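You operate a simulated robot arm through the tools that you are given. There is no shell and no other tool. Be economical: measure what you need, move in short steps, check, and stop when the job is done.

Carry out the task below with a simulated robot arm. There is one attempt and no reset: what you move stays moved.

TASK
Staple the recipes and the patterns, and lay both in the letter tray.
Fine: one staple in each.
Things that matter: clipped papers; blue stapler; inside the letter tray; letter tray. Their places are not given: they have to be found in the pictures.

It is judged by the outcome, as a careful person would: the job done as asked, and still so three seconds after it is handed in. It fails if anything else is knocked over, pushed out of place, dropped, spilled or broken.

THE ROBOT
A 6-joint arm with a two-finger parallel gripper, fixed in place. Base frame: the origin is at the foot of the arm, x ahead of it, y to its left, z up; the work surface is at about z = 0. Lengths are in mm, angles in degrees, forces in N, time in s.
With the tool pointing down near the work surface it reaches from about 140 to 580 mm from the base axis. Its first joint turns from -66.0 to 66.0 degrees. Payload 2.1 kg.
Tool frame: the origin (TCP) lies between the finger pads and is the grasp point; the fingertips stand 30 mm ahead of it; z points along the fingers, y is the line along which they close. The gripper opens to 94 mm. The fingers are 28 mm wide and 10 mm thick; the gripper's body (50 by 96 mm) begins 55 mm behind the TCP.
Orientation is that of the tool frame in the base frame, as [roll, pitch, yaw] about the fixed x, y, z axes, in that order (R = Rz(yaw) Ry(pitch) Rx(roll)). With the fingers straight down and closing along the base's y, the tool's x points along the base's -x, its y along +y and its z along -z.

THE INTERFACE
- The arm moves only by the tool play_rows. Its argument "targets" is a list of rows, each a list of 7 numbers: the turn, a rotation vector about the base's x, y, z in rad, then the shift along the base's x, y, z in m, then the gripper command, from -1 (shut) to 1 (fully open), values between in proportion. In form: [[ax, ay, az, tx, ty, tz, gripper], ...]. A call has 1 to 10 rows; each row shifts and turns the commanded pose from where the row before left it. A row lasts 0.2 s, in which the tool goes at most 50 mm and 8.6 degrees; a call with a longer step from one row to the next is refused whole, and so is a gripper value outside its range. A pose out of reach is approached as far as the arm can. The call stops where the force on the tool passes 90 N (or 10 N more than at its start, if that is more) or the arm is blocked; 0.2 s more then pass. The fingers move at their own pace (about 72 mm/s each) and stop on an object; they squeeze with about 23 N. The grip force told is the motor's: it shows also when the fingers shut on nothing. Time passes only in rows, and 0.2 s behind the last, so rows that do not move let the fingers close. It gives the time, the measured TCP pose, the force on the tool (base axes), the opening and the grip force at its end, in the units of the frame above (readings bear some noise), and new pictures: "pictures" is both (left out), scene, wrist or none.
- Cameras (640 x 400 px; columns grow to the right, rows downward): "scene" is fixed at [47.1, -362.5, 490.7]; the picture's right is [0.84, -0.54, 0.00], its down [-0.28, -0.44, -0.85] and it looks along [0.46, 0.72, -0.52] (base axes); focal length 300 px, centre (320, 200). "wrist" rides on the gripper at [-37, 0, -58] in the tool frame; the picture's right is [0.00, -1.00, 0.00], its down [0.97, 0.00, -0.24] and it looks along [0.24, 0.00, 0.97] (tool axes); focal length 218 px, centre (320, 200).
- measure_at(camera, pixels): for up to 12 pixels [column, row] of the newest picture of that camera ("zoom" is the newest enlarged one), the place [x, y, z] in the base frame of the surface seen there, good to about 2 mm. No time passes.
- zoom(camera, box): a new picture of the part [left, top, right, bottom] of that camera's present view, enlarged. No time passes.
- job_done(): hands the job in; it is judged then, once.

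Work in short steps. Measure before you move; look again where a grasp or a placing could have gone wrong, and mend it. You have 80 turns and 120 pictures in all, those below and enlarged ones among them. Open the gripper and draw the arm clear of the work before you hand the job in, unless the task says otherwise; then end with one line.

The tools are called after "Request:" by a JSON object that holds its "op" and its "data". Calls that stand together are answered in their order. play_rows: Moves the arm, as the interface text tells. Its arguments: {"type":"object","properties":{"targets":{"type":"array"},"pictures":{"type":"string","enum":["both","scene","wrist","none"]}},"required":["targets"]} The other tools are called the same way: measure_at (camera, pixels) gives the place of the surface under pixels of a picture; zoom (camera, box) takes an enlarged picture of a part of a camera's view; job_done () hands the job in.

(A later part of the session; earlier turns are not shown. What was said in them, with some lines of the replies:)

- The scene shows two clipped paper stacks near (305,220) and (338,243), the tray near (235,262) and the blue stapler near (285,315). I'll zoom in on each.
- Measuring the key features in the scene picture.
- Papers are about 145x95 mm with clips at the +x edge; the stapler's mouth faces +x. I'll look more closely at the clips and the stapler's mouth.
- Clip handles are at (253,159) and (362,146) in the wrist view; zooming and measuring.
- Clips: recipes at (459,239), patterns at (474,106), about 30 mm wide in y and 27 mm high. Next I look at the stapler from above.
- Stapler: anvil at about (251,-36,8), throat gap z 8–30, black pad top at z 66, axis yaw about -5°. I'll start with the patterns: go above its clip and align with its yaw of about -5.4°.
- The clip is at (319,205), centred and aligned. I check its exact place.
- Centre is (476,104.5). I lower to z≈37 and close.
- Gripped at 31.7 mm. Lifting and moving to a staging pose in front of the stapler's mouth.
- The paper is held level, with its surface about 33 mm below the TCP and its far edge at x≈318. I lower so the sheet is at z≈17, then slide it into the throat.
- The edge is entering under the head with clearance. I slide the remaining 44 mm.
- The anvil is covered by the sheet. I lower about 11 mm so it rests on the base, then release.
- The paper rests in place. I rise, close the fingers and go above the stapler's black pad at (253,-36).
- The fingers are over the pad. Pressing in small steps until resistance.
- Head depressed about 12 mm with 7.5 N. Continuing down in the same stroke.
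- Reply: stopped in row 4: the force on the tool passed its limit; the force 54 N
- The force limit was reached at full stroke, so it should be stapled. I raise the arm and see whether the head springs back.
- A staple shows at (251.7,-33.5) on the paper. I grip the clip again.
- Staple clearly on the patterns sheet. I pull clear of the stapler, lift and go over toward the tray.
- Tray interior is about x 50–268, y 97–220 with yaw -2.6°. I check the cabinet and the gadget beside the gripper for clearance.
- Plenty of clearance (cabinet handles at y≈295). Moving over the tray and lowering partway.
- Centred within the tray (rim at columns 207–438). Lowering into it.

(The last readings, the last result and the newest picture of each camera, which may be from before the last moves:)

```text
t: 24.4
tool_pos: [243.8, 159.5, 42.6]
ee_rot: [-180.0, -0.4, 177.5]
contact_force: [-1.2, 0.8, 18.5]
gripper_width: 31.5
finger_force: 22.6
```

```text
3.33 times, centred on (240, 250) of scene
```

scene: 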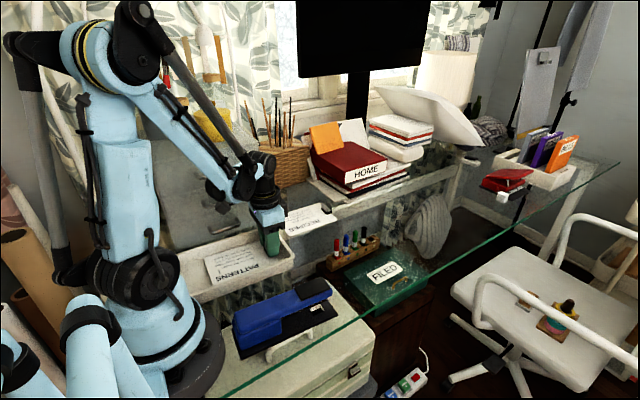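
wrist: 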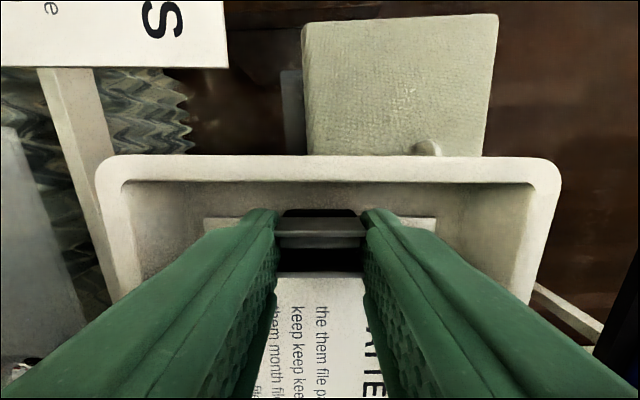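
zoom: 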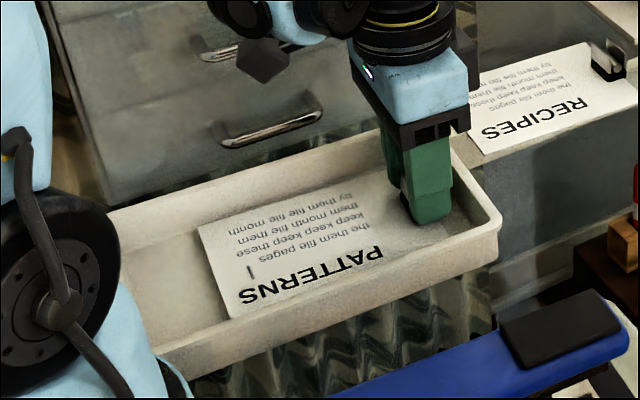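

It rests on the tray floor (18 N). I release, rise, and move on above the recipes clip (459,239).

Request:
{"op": "play_rows", "data": {"targets": [[0, 0, 0, 0, 0, 0.001, 0.3], [0, 0, 0, 0, 0, 0, 0.3], [0, 0, 0, 0, 0, 0, 0.3], [0, 0, 0, 0, 0, 0.03, 0.3], [0, 0, 0, 0, 0, 0.045, 0.3], [0, 0, 0, 0.045, 0.015, 0, 0.3], [0, 0, 0, 0.045, 0.017, 0, 0.3], [0, 0, 0, 0.045, 0.017, 0, 0.3], [0, 0, 0, 0.04, 0.015, 0, 0.3], [0, 0, 0, 0.04, 0.015, 0, 0.3]]}}

Request:
{"op": "zoom", "data": {"camera": "scene", "box": [160, 190, 320, 310]}}

Request:
{"op": "zoom", "data": {"camera": "wrist", "box": [240, 150, 400, 250]}}

```text
t: 26.6
tool_pos: [460.1, 237.6, 118.8]
ee_rot: [-179.7, -0.4, 177.6]
contact_force: [0.5, -0.7, 0.4]
gripper_width: 61.0
finger_force: 0.2
```

scene: 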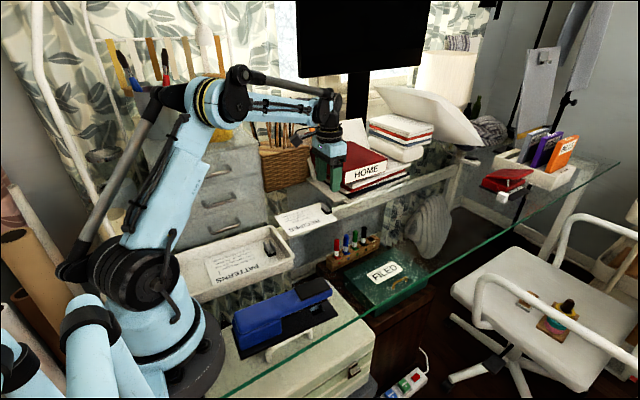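
wrist: 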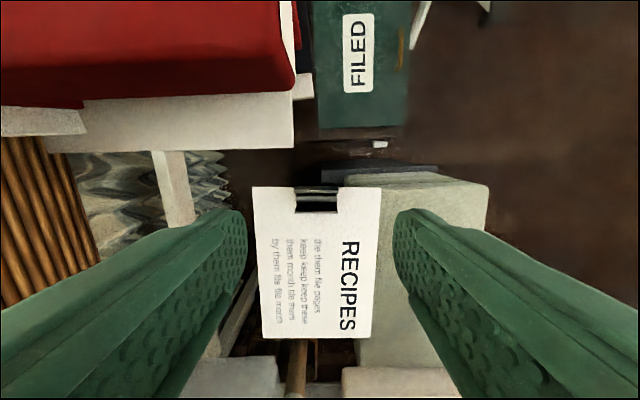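

```text
3.33 times, centred on (240, 250) of scene
```

zoom: 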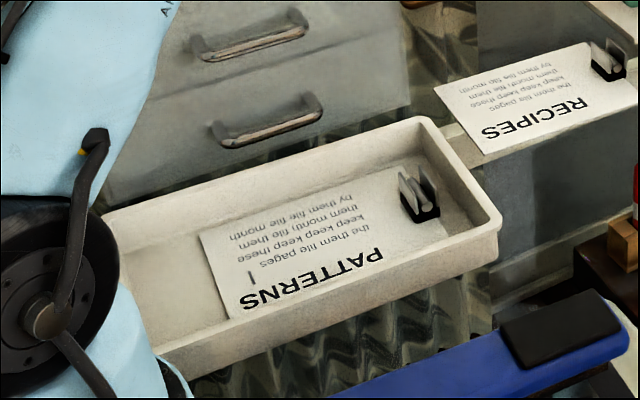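

```text
4.00 times, centred on (320, 200) of wrist
```

zoom: 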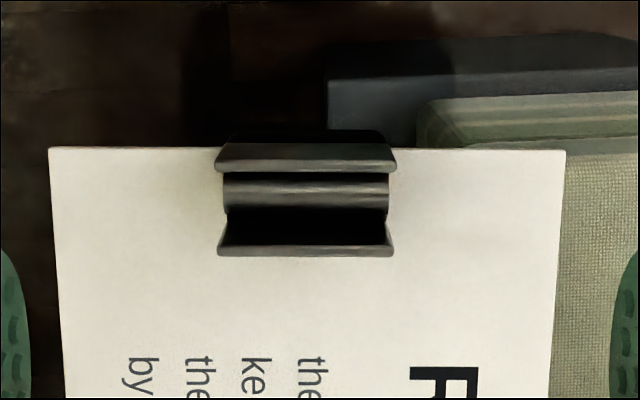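

Patterns lies flat in the tray. The recipes clip is aligned, about 2 mm to +y; I descend and grip.

Request:
{"op": "play_rows", "data": {"targets": [[0, 0, 0, 0, 0.002, -0.035, 0.3], [0, 0, 0, 0, 0, -0.03, 0.3], [0, 0, 0, 0, 0, -0.012, 0.3], [0, 0, 0, 0, 0, -0.005, 0.3], [0, 0, 0, 0, 0, 0, -1], [0, 0, 0, 0, 0, 0, -1], [0, 0, 0, 0, 0, 0, -1]]}}

```text
t: 28.2
tool_pos: [460.4, 239.2, 36.3]
ee_rot: [-179.7, -0.4, 177.5]
contact_force: [0.0, -0.1, 0.3]
gripper_width: 31.3
finger_force: 23.4
```

scene: 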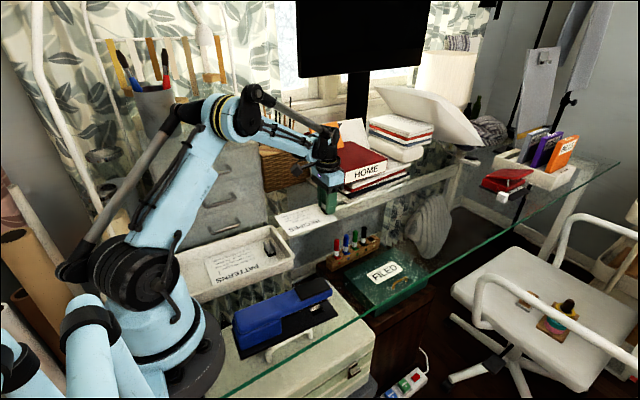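
wrist: 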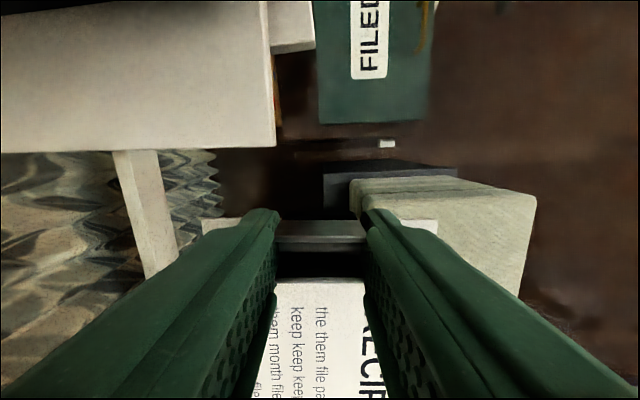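

Gripped (31.3 mm). Lift and carry to the staging pose in front of the stapler.

Request:
{"op": "play_rows", "data": {"targets": [[0, 0, 0, 0, 0, 0.025, -1], [0, 0, 0, 0, 0, 0.04, -1], [0, 0, 0, 0, -0.03, 0.01, -1], [0, 0, 0, 0, -0.043, 0, -1], [0, 0, 0, 0, -0.043, 0, -1], [0, 0, 0, 0, -0.043, 0, -1], [0, 0, -0.026, 0, -0.043, 0, -1], [0, 0, -0.026, 0, -0.043, 0, -1], [0, 0, 0, 0, -0.037, 0, -1], [0, 0, 0, 0, 0, 0, -1]]}}

Request:
{"op": "zoom", "data": {"camera": "scene", "box": [230, 210, 450, 350]}}

```text
t: 30.4
tool_pos: [459.8, -41.7, 111.4]
ee_rot: [-179.9, -0.4, 174.5]
contact_force: [0.2, -0.3, -0.5]
gripper_width: 31.6
finger_force: 22.9
```

scene: 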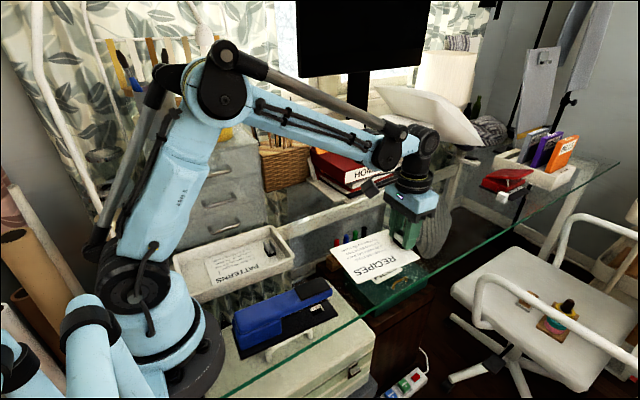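
wrist: 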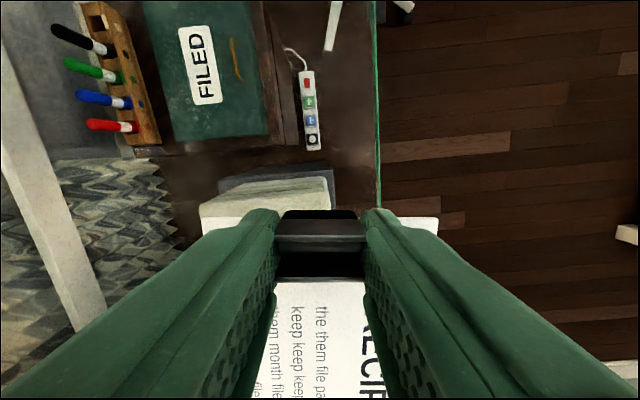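

```text
2.86 times, centred on (340, 280) of scene
```

zoom: 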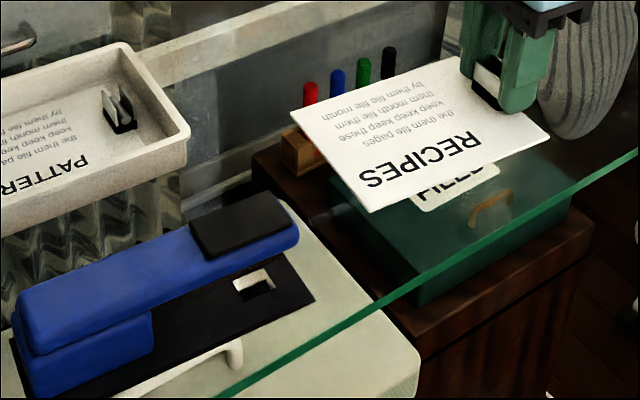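

Same pose as for the first one; the stapler is unmoved. Lower and slide in.

Request:
{"op": "play_rows", "data": {"targets": [[0, 0, 0, 0, 0, -0.03, -1], [0, 0, 0, 0, 0, -0.029, -1], [0, 0, 0, -0.02, 0.001, 0, -1], [0, 0, 0, -0.02, 0.001, 0, -1], [0, 0, 0, -0.012, 0.001, 0, -1], [0, 0, 0, -0.012, 0.001, 0, -1], [0, 0, 0, -0.012, 0.001, 0, -1], [0, 0, 0, -0.009, 0.001, 0, -1], [0, 0, 0, 0, 0, 0, -1]]}}

Request:
{"op": "zoom", "data": {"camera": "scene", "box": [220, 240, 380, 340]}}

```text
t: 32.4
tool_pos: [376.3, -35.7, 53.1]
ee_rot: [-179.7, -0.4, 174.5]
contact_force: [0.1, 0.4, -0.7]
gripper_width: 31.6
finger_force: 23.0
```

scene: 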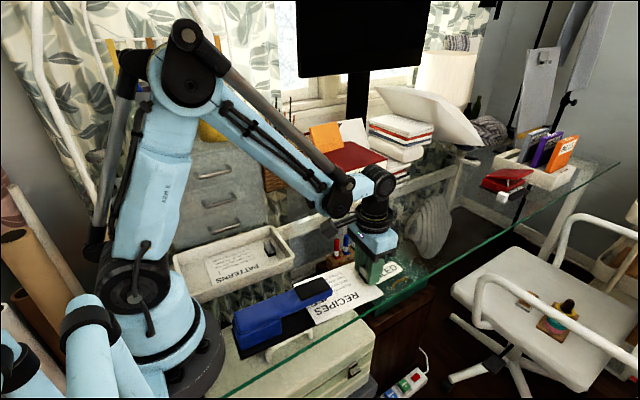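
wrist: 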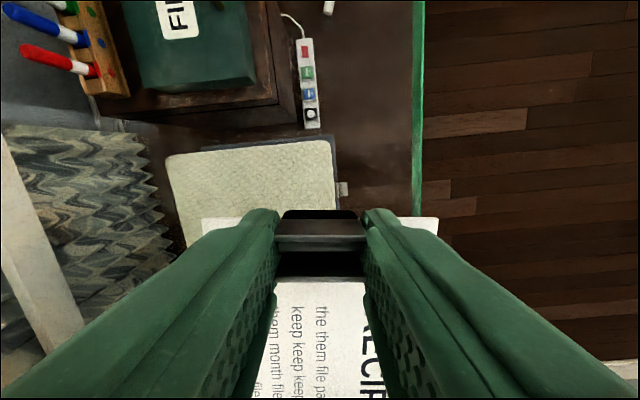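

```text
4.00 times, centred on (300, 290) of scene
```

zoom: 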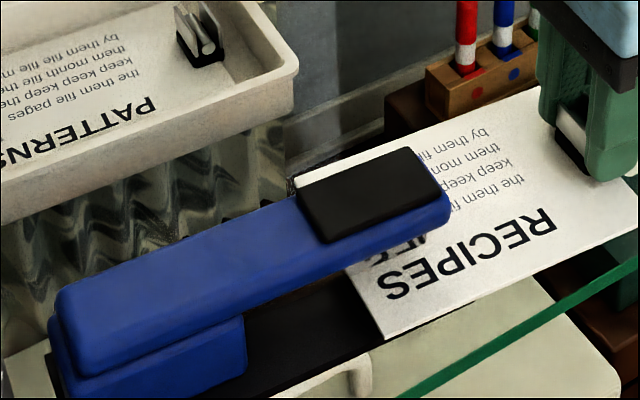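

In place over the anvil, as before. Lower, release, rise.

Request:
{"op": "play_rows", "data": {"targets": [[0, 0, 0, 0, 0, -0.006, -1], [0, 0, 0, 0, 0, -0.005, -1], [0, 0, 0, 0, 0, 0, 0.3], [0, 0, 0, 0, 0, 0, 0.3], [0, 0, 0, 0, 0, 0, 0.3], [0, 0, 0, 0, 0, 0.04, 0.3], [0, 0, 0, 0, 0, 0.045, 0.3], [0, 0, 0, 0, 0, 0.015, 0.3]]}}

Request:
{"op": "play_rows", "data": {"targets": [[0, 0, 0, -0.04, 0, 0, -1], [0, 0, 0, -0.04, 0, 0, -1], [0, 0, 0, -0.041, -0.002, 0, -1], [0, 0, 0, 0, 0, -0.03, -1], [0, 0, 0, 0, 0, 0, -1]]}}

Request:
{"op": "zoom", "data": {"camera": "scene", "box": [230, 220, 410, 340]}}

```text
t: 34.2
tool_pos: [373.0, -35.6, 145.3]
ee_rot: [-179.8, -0.5, 174.5]
contact_force: [0.2, 0.0, 0.2]
gripper_width: 61.2
finger_force: 0.1
```

scene: 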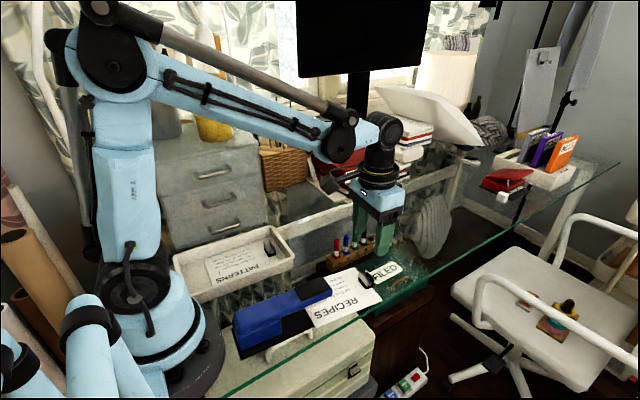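
wrist: 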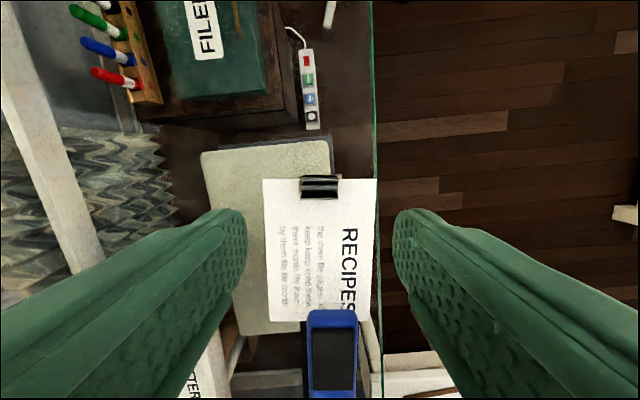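

```text
t: 35.4
tool_pos: [253.8, -37.2, 112.1]
ee_rot: [-179.7, -0.4, 174.5]
contact_force: [0.3, -0.2, 0.1]
gripper_width: 0.4
finger_force: 22.8
```

scene: 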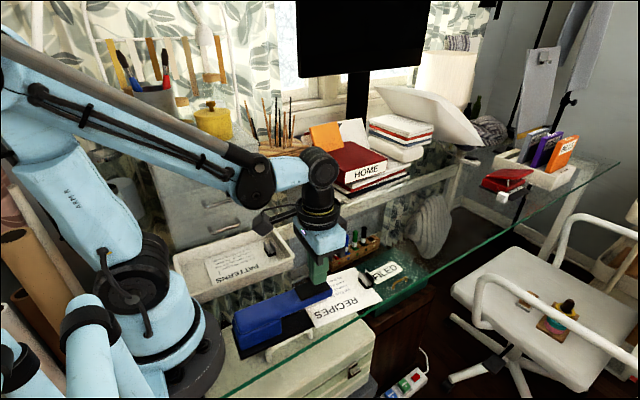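
wrist: 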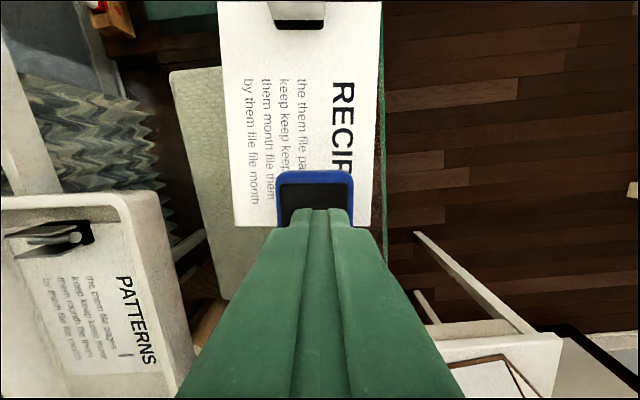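

```text
3.33 times, centred on (320, 280) of scene
```

zoom: 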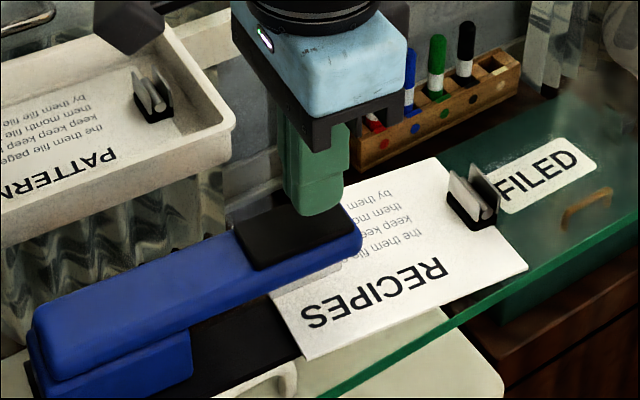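

Positioned over the pad as before. Pressing once through the full stroke.

Request:
{"op": "play_rows", "data": {"targets": [[0, 0, 0, 0, 0, -0.012, -1], [0, 0, 0, 0, 0.001, -0.005, -1], [0, 0, 0, 0, 0.001, -0.004, -1], [0, 0, 0, 0, 0, -0.004, -1], [0, 0, 0, 0, 0, -0.004, -1], [0, 0, 0, 0, 0, -0.004, -1], [0, 0, 0, 0, 0, -0.003, -1], [0, 0, 0, 0, 0, -0.003, -1], [0, 0, 0, 0, 0, -0.003, -1]], "pictures": "none"}}

```text
t: 37.3
tool_pos: [252.6, -35.3, 76.4]
ee_rot: [-179.8, -0.8, 174.5]
contact_force: [-2.7, 0.1, 52.8]
gripper_width: 0.1
finger_force: 23.2
stopped in row 9: the force on the tool passed its limit (the readings are from after the stop); the commanded pose is now the measured one
```

Same stop depth and force as the first time. Rise and return above the clip.

Request:
{"op": "play_rows", "data": {"targets": [[0, 0, 0, 0, 0, 0.015, -1], [0, 0, 0, 0, 0, 0.035, -1], [0, 0, 0, 0, 0, 0.025, -1], [0, 0, 0, 0.04, 0, 0, -1], [0, 0, 0, 0.04, 0, 0, 0.3], [0, 0, 0, 0.041, 0, 0, 0.3], [0, 0, 0, 0, 0, -0.03, 0.3], [0, 0, 0, 0, 0, -0.02, 0.3], [0, 0, 0, 0, 0, 0, 0.3]]}}

Request:
{"op": "zoom", "data": {"camera": "wrist", "box": [240, 300, 400, 400]}}

Request:
{"op": "measure_at", "data": {"camera": "wrist", "pixels": [[297, 219], [342, 219], [319, 203]]}}

```text
t: 39.3
tool_pos: [374.1, -36.2, 99.5]
ee_rot: [-179.8, -0.8, 174.5]
contact_force: [-0.1, 0.2, -0.9]
gripper_width: 61.0
finger_force: 0.0
```

scene: 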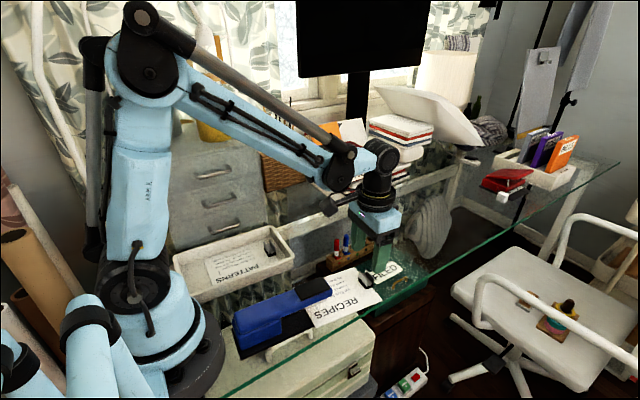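
wrist: 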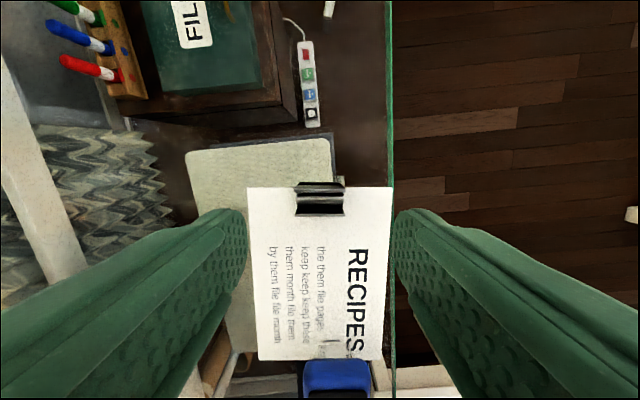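

```text
4.00 times, centred on (320, 350) of wrist
```

zoom: 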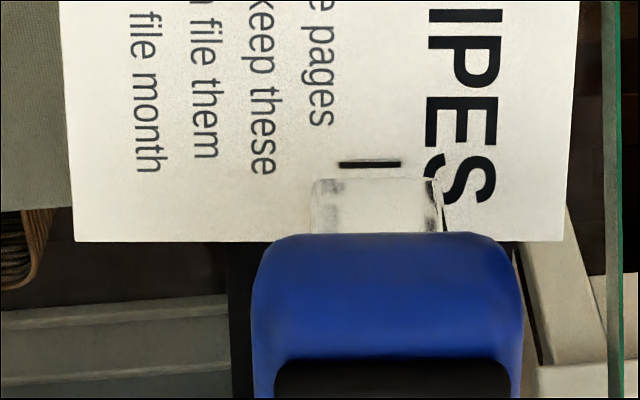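

```text
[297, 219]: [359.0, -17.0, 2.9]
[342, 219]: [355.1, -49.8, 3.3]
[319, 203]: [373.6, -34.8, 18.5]
```

Staple visible on the recipes. Grip, lift slightly, pull out.

Request:
{"op": "play_rows", "data": {"targets": [[0, 0, 0, 0, 0.001, -0.03, 0.3], [0, 0, 0, 0, 0, -0.022, 0.3], [0, 0, 0, 0, 0, -0.009, 0.3], [0, 0, 0, 0, 0, 0, -1], [0, 0, 0, 0, 0, 0, -1], [0, 0, 0, 0, 0, 0, -1], [0, 0, 0, 0, 0, 0.008, -1], [0, 0, 0, 0.025, -0.002, 0, -1], [0, 0, 0, 0.035, -0.003, 0, -1], [0, 0, 0, 0.035, -0.003, 0, -1]]}}

Request:
{"op": "zoom", "data": {"camera": "scene", "box": [230, 210, 450, 350]}}

```text
t: 41.5
tool_pos: [468.7, -42.2, 47.6]
ee_rot: [-179.8, -0.7, 174.6]
contact_force: [0.6, -0.4, -1.0]
gripper_width: 31.6
finger_force: 22.9
```

scene: 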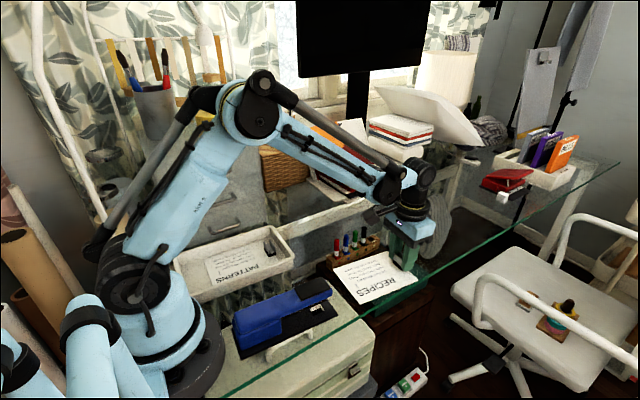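
wrist: 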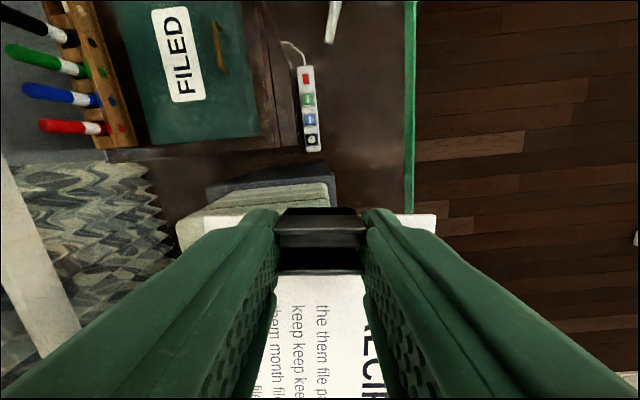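

```text
2.86 times, centred on (340, 280) of scene
```

zoom: 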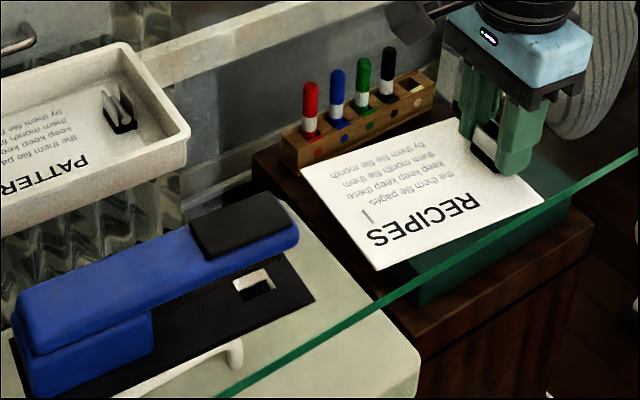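

Stapled and clear. Lift and carry toward the tray.

Request:
{"op": "play_rows", "data": {"targets": [[0, 0, 0, 0, 0, 0.045, -1], [0, 0, 0, 0, 0, 0.047, -1], [0, 0, 0, -0.032, 0.0253, 0, -1], [0, 0, 0, -0.032, 0.0253, 0, -1], [0, 0, 0, -0.032, 0.0253, 0, -1], [0, 0, 0, -0.032, 0.0253, 0, -1], [0, 0, 0, -0.032, 0.0253, 0, -1], [0, 0, 0.025, -0.032, 0.0253, 0, -1], [0, 0, 0.025, -0.032, 0.0253, 0, -1], [0, 0, 0, -0.031, 0.0253, 0, -1]], "pictures": "none"}}

Request:
{"op": "play_rows", "data": {"targets": [[0, 0, 0, 0, 0, -0.03, -1], [0, 0, 0, 0, 0, 0, -1]]}}

Request:
{"op": "zoom", "data": {"camera": "scene", "box": [160, 190, 320, 310]}}

```text
t: 43.7
tool_pos: [214.5, 160.3, 139.7]
ee_rot: [-179.8, -0.8, 177.2]
contact_force: [-0.4, -0.4, -1.4]
gripper_width: 31.8
finger_force: 23.0
```

```text
t: 44.3
tool_pos: [214.9, 160.4, 108.3]
ee_rot: [-179.8, -0.8, 177.3]
contact_force: [-0.8, -0.7, 0.0]
gripper_width: 31.5
finger_force: 22.9
```

scene: 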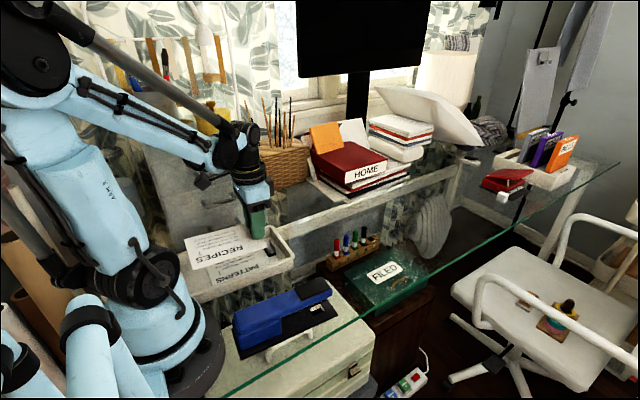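
wrist: 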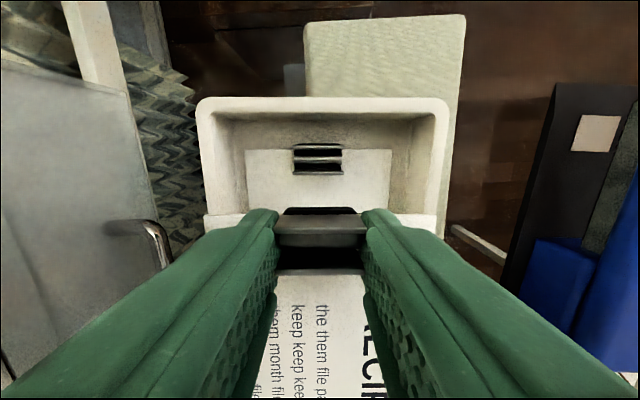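

```text
3.33 times, centred on (240, 250) of scene
```

zoom: 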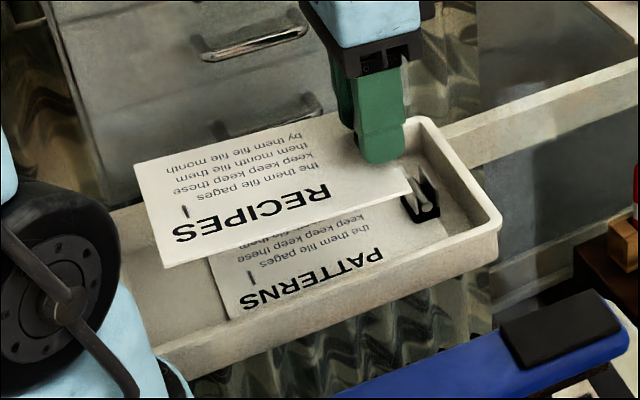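

I check the patterns clip and the far-edge clearance before lowering.

Request:
{"op": "measure_at", "data": {"camera": "wrist", "pixels": [[318, 172], [318, 147], [318, 162], [300, 215], [390, 215]]}}

Request:
{"op": "measure_at", "data": {"camera": "zoom", "pixels": [[138, 167], [168, 262], [408, 185], [112, 222], [160, 350]]}}

```text
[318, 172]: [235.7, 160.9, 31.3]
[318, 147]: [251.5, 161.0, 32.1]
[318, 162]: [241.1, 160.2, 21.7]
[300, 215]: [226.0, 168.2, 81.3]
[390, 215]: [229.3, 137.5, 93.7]
```

```text
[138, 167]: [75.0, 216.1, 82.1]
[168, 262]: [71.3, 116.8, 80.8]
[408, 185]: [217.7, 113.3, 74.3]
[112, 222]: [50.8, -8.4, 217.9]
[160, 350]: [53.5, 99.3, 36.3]
```

Gap of about 10 mm between clips; I shift 4 mm further to -x and lower onto the first stack.

Request:
{"op": "play_rows", "data": {"targets": [[0, 0, 0, -0.004, 0, -0.025, -1], [0, 0, 0, 0, 0, -0.022, -1], [0, 0, 0, 0, 0, -0.01, -1], [0, 0, 0, 0, 0, -0.004, -1], [0, 0, 0, 0, 0, 0, -1]]}}

Request:
{"op": "zoom", "data": {"camera": "scene", "box": [160, 190, 320, 310]}}

```text
t: 45.5
tool_pos: [211.2, 160.0, 48.7]
ee_rot: [-179.8, -0.7, 177.3]
contact_force: [0.2, 0.0, -0.9]
gripper_width: 31.2
finger_force: 22.6
```

scene: 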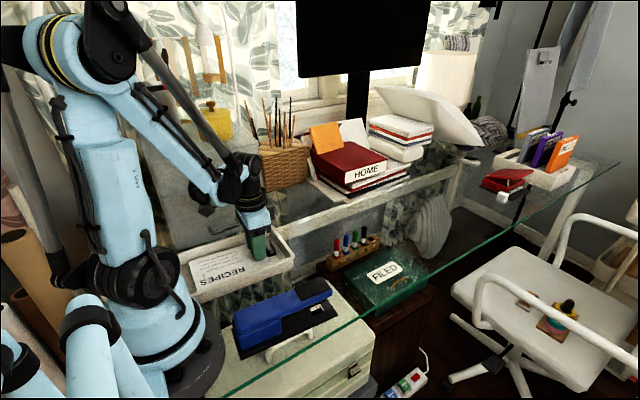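
wrist: 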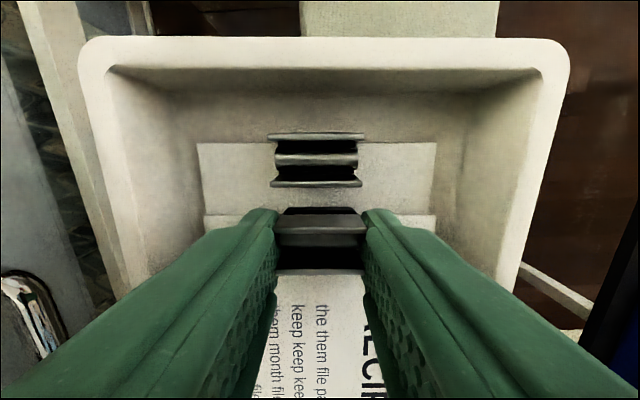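

```text
3.33 times, centred on (240, 250) of scene
```

zoom: 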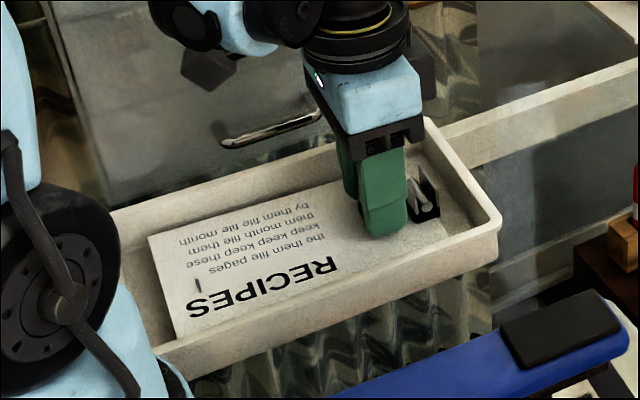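

Just above the stack with no contact. Lower 3 mm, release, rise and retreat.

Request:
{"op": "play_rows", "data": {"targets": [[0, 0, 0, 0, 0, -0.002, -1], [0, 0, 0, 0, 0, -0.001, -1], [0, 0, 0, 0, 0, 0, 0.3], [0, 0, 0, 0, 0, 0, 0.3], [0, 0, 0, 0, 0, 0, 0.3], [0, 0, 0, 0, 0, 0.02, 0.3], [0, 0, 0, 0, 0, 0.04, 0.3], [0, 0, 0, 0, 0, 0.045, 0.3], [0, 0, 0, 0.03, 0, 0.035, 0.3], [0, 0, 0, 0.04, 0, 0.02, 0.3]]}}

Request:
{"op": "zoom", "data": {"camera": "scene", "box": [160, 190, 350, 350]}}

Request:
{"op": "zoom", "data": {"camera": "wrist", "box": [200, 100, 440, 400]}}

```text
t: 47.7
tool_pos: [280.3, 158.1, 207.0]
ee_rot: [-179.7, -0.7, 177.5]
contact_force: [-0.9, 0.7, 0.0]
gripper_width: 61.2
finger_force: 0.0
```

scene: 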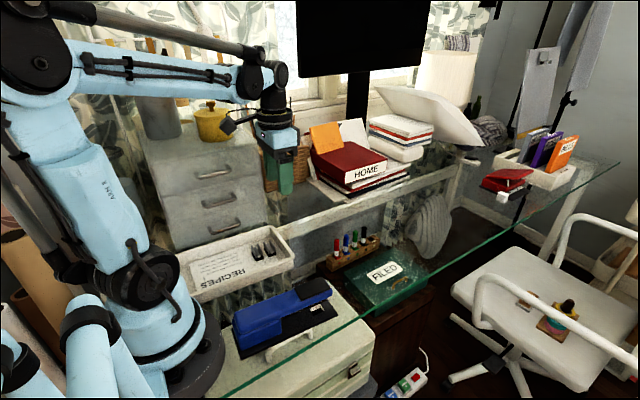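
wrist: 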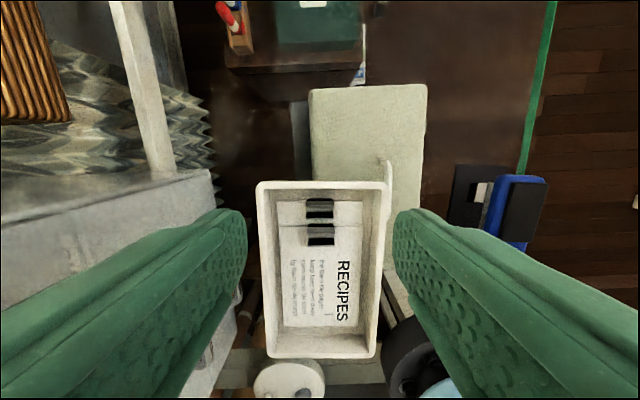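

```text
2.50 times, centred on (255, 270) of scene
```

zoom: 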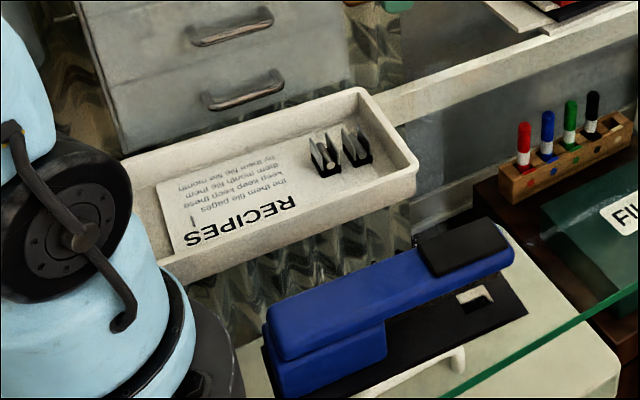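

```text
1.33 times, centred on (320, 250) of wrist
```

zoom: 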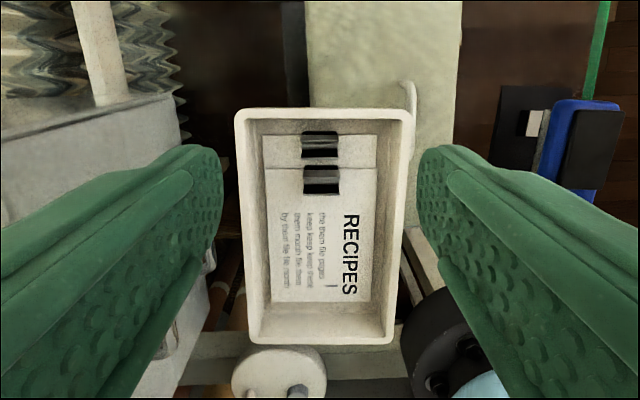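

Both stacks lie flat in the tray, each with one staple, and the stapler is in its place. I open fully, draw up clear and hand in.

Request:
{"op": "play_rows", "data": {"targets": [[0, 0, 0, 0, 0, 0.045, 1], [0, 0, 0, 0, 0, 0.045, 1], [0, 0, 0, 0, 0, 0.03, 1], [0, 0, 0, 0, 0, 0, 1]], "pictures": "scene"}}

Request:
{"op": "job_done", "data": {}}

```text
t: 48.7
tool_pos: [279.7, 159.2, 325.5]
ee_rot: [-179.8, -0.7, 177.3]
contact_force: [0.1, 0.7, 0.4]
gripper_width: 94.1
finger_force: 0.1
```

scene: 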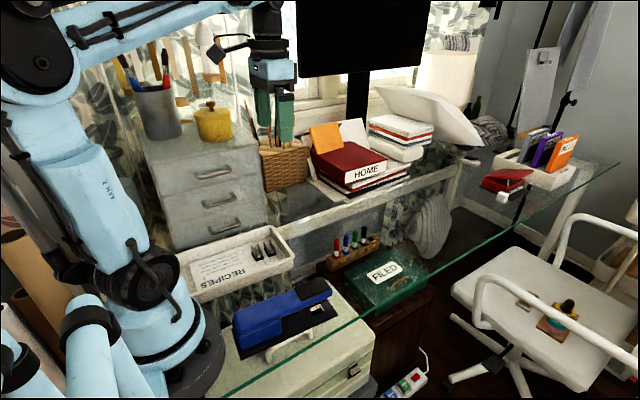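

```text
The job is handed in.
```

The recipes and the patterns each have one staple, and both lie in the letter tray with their clips still on, the recipes on top of the patterns.
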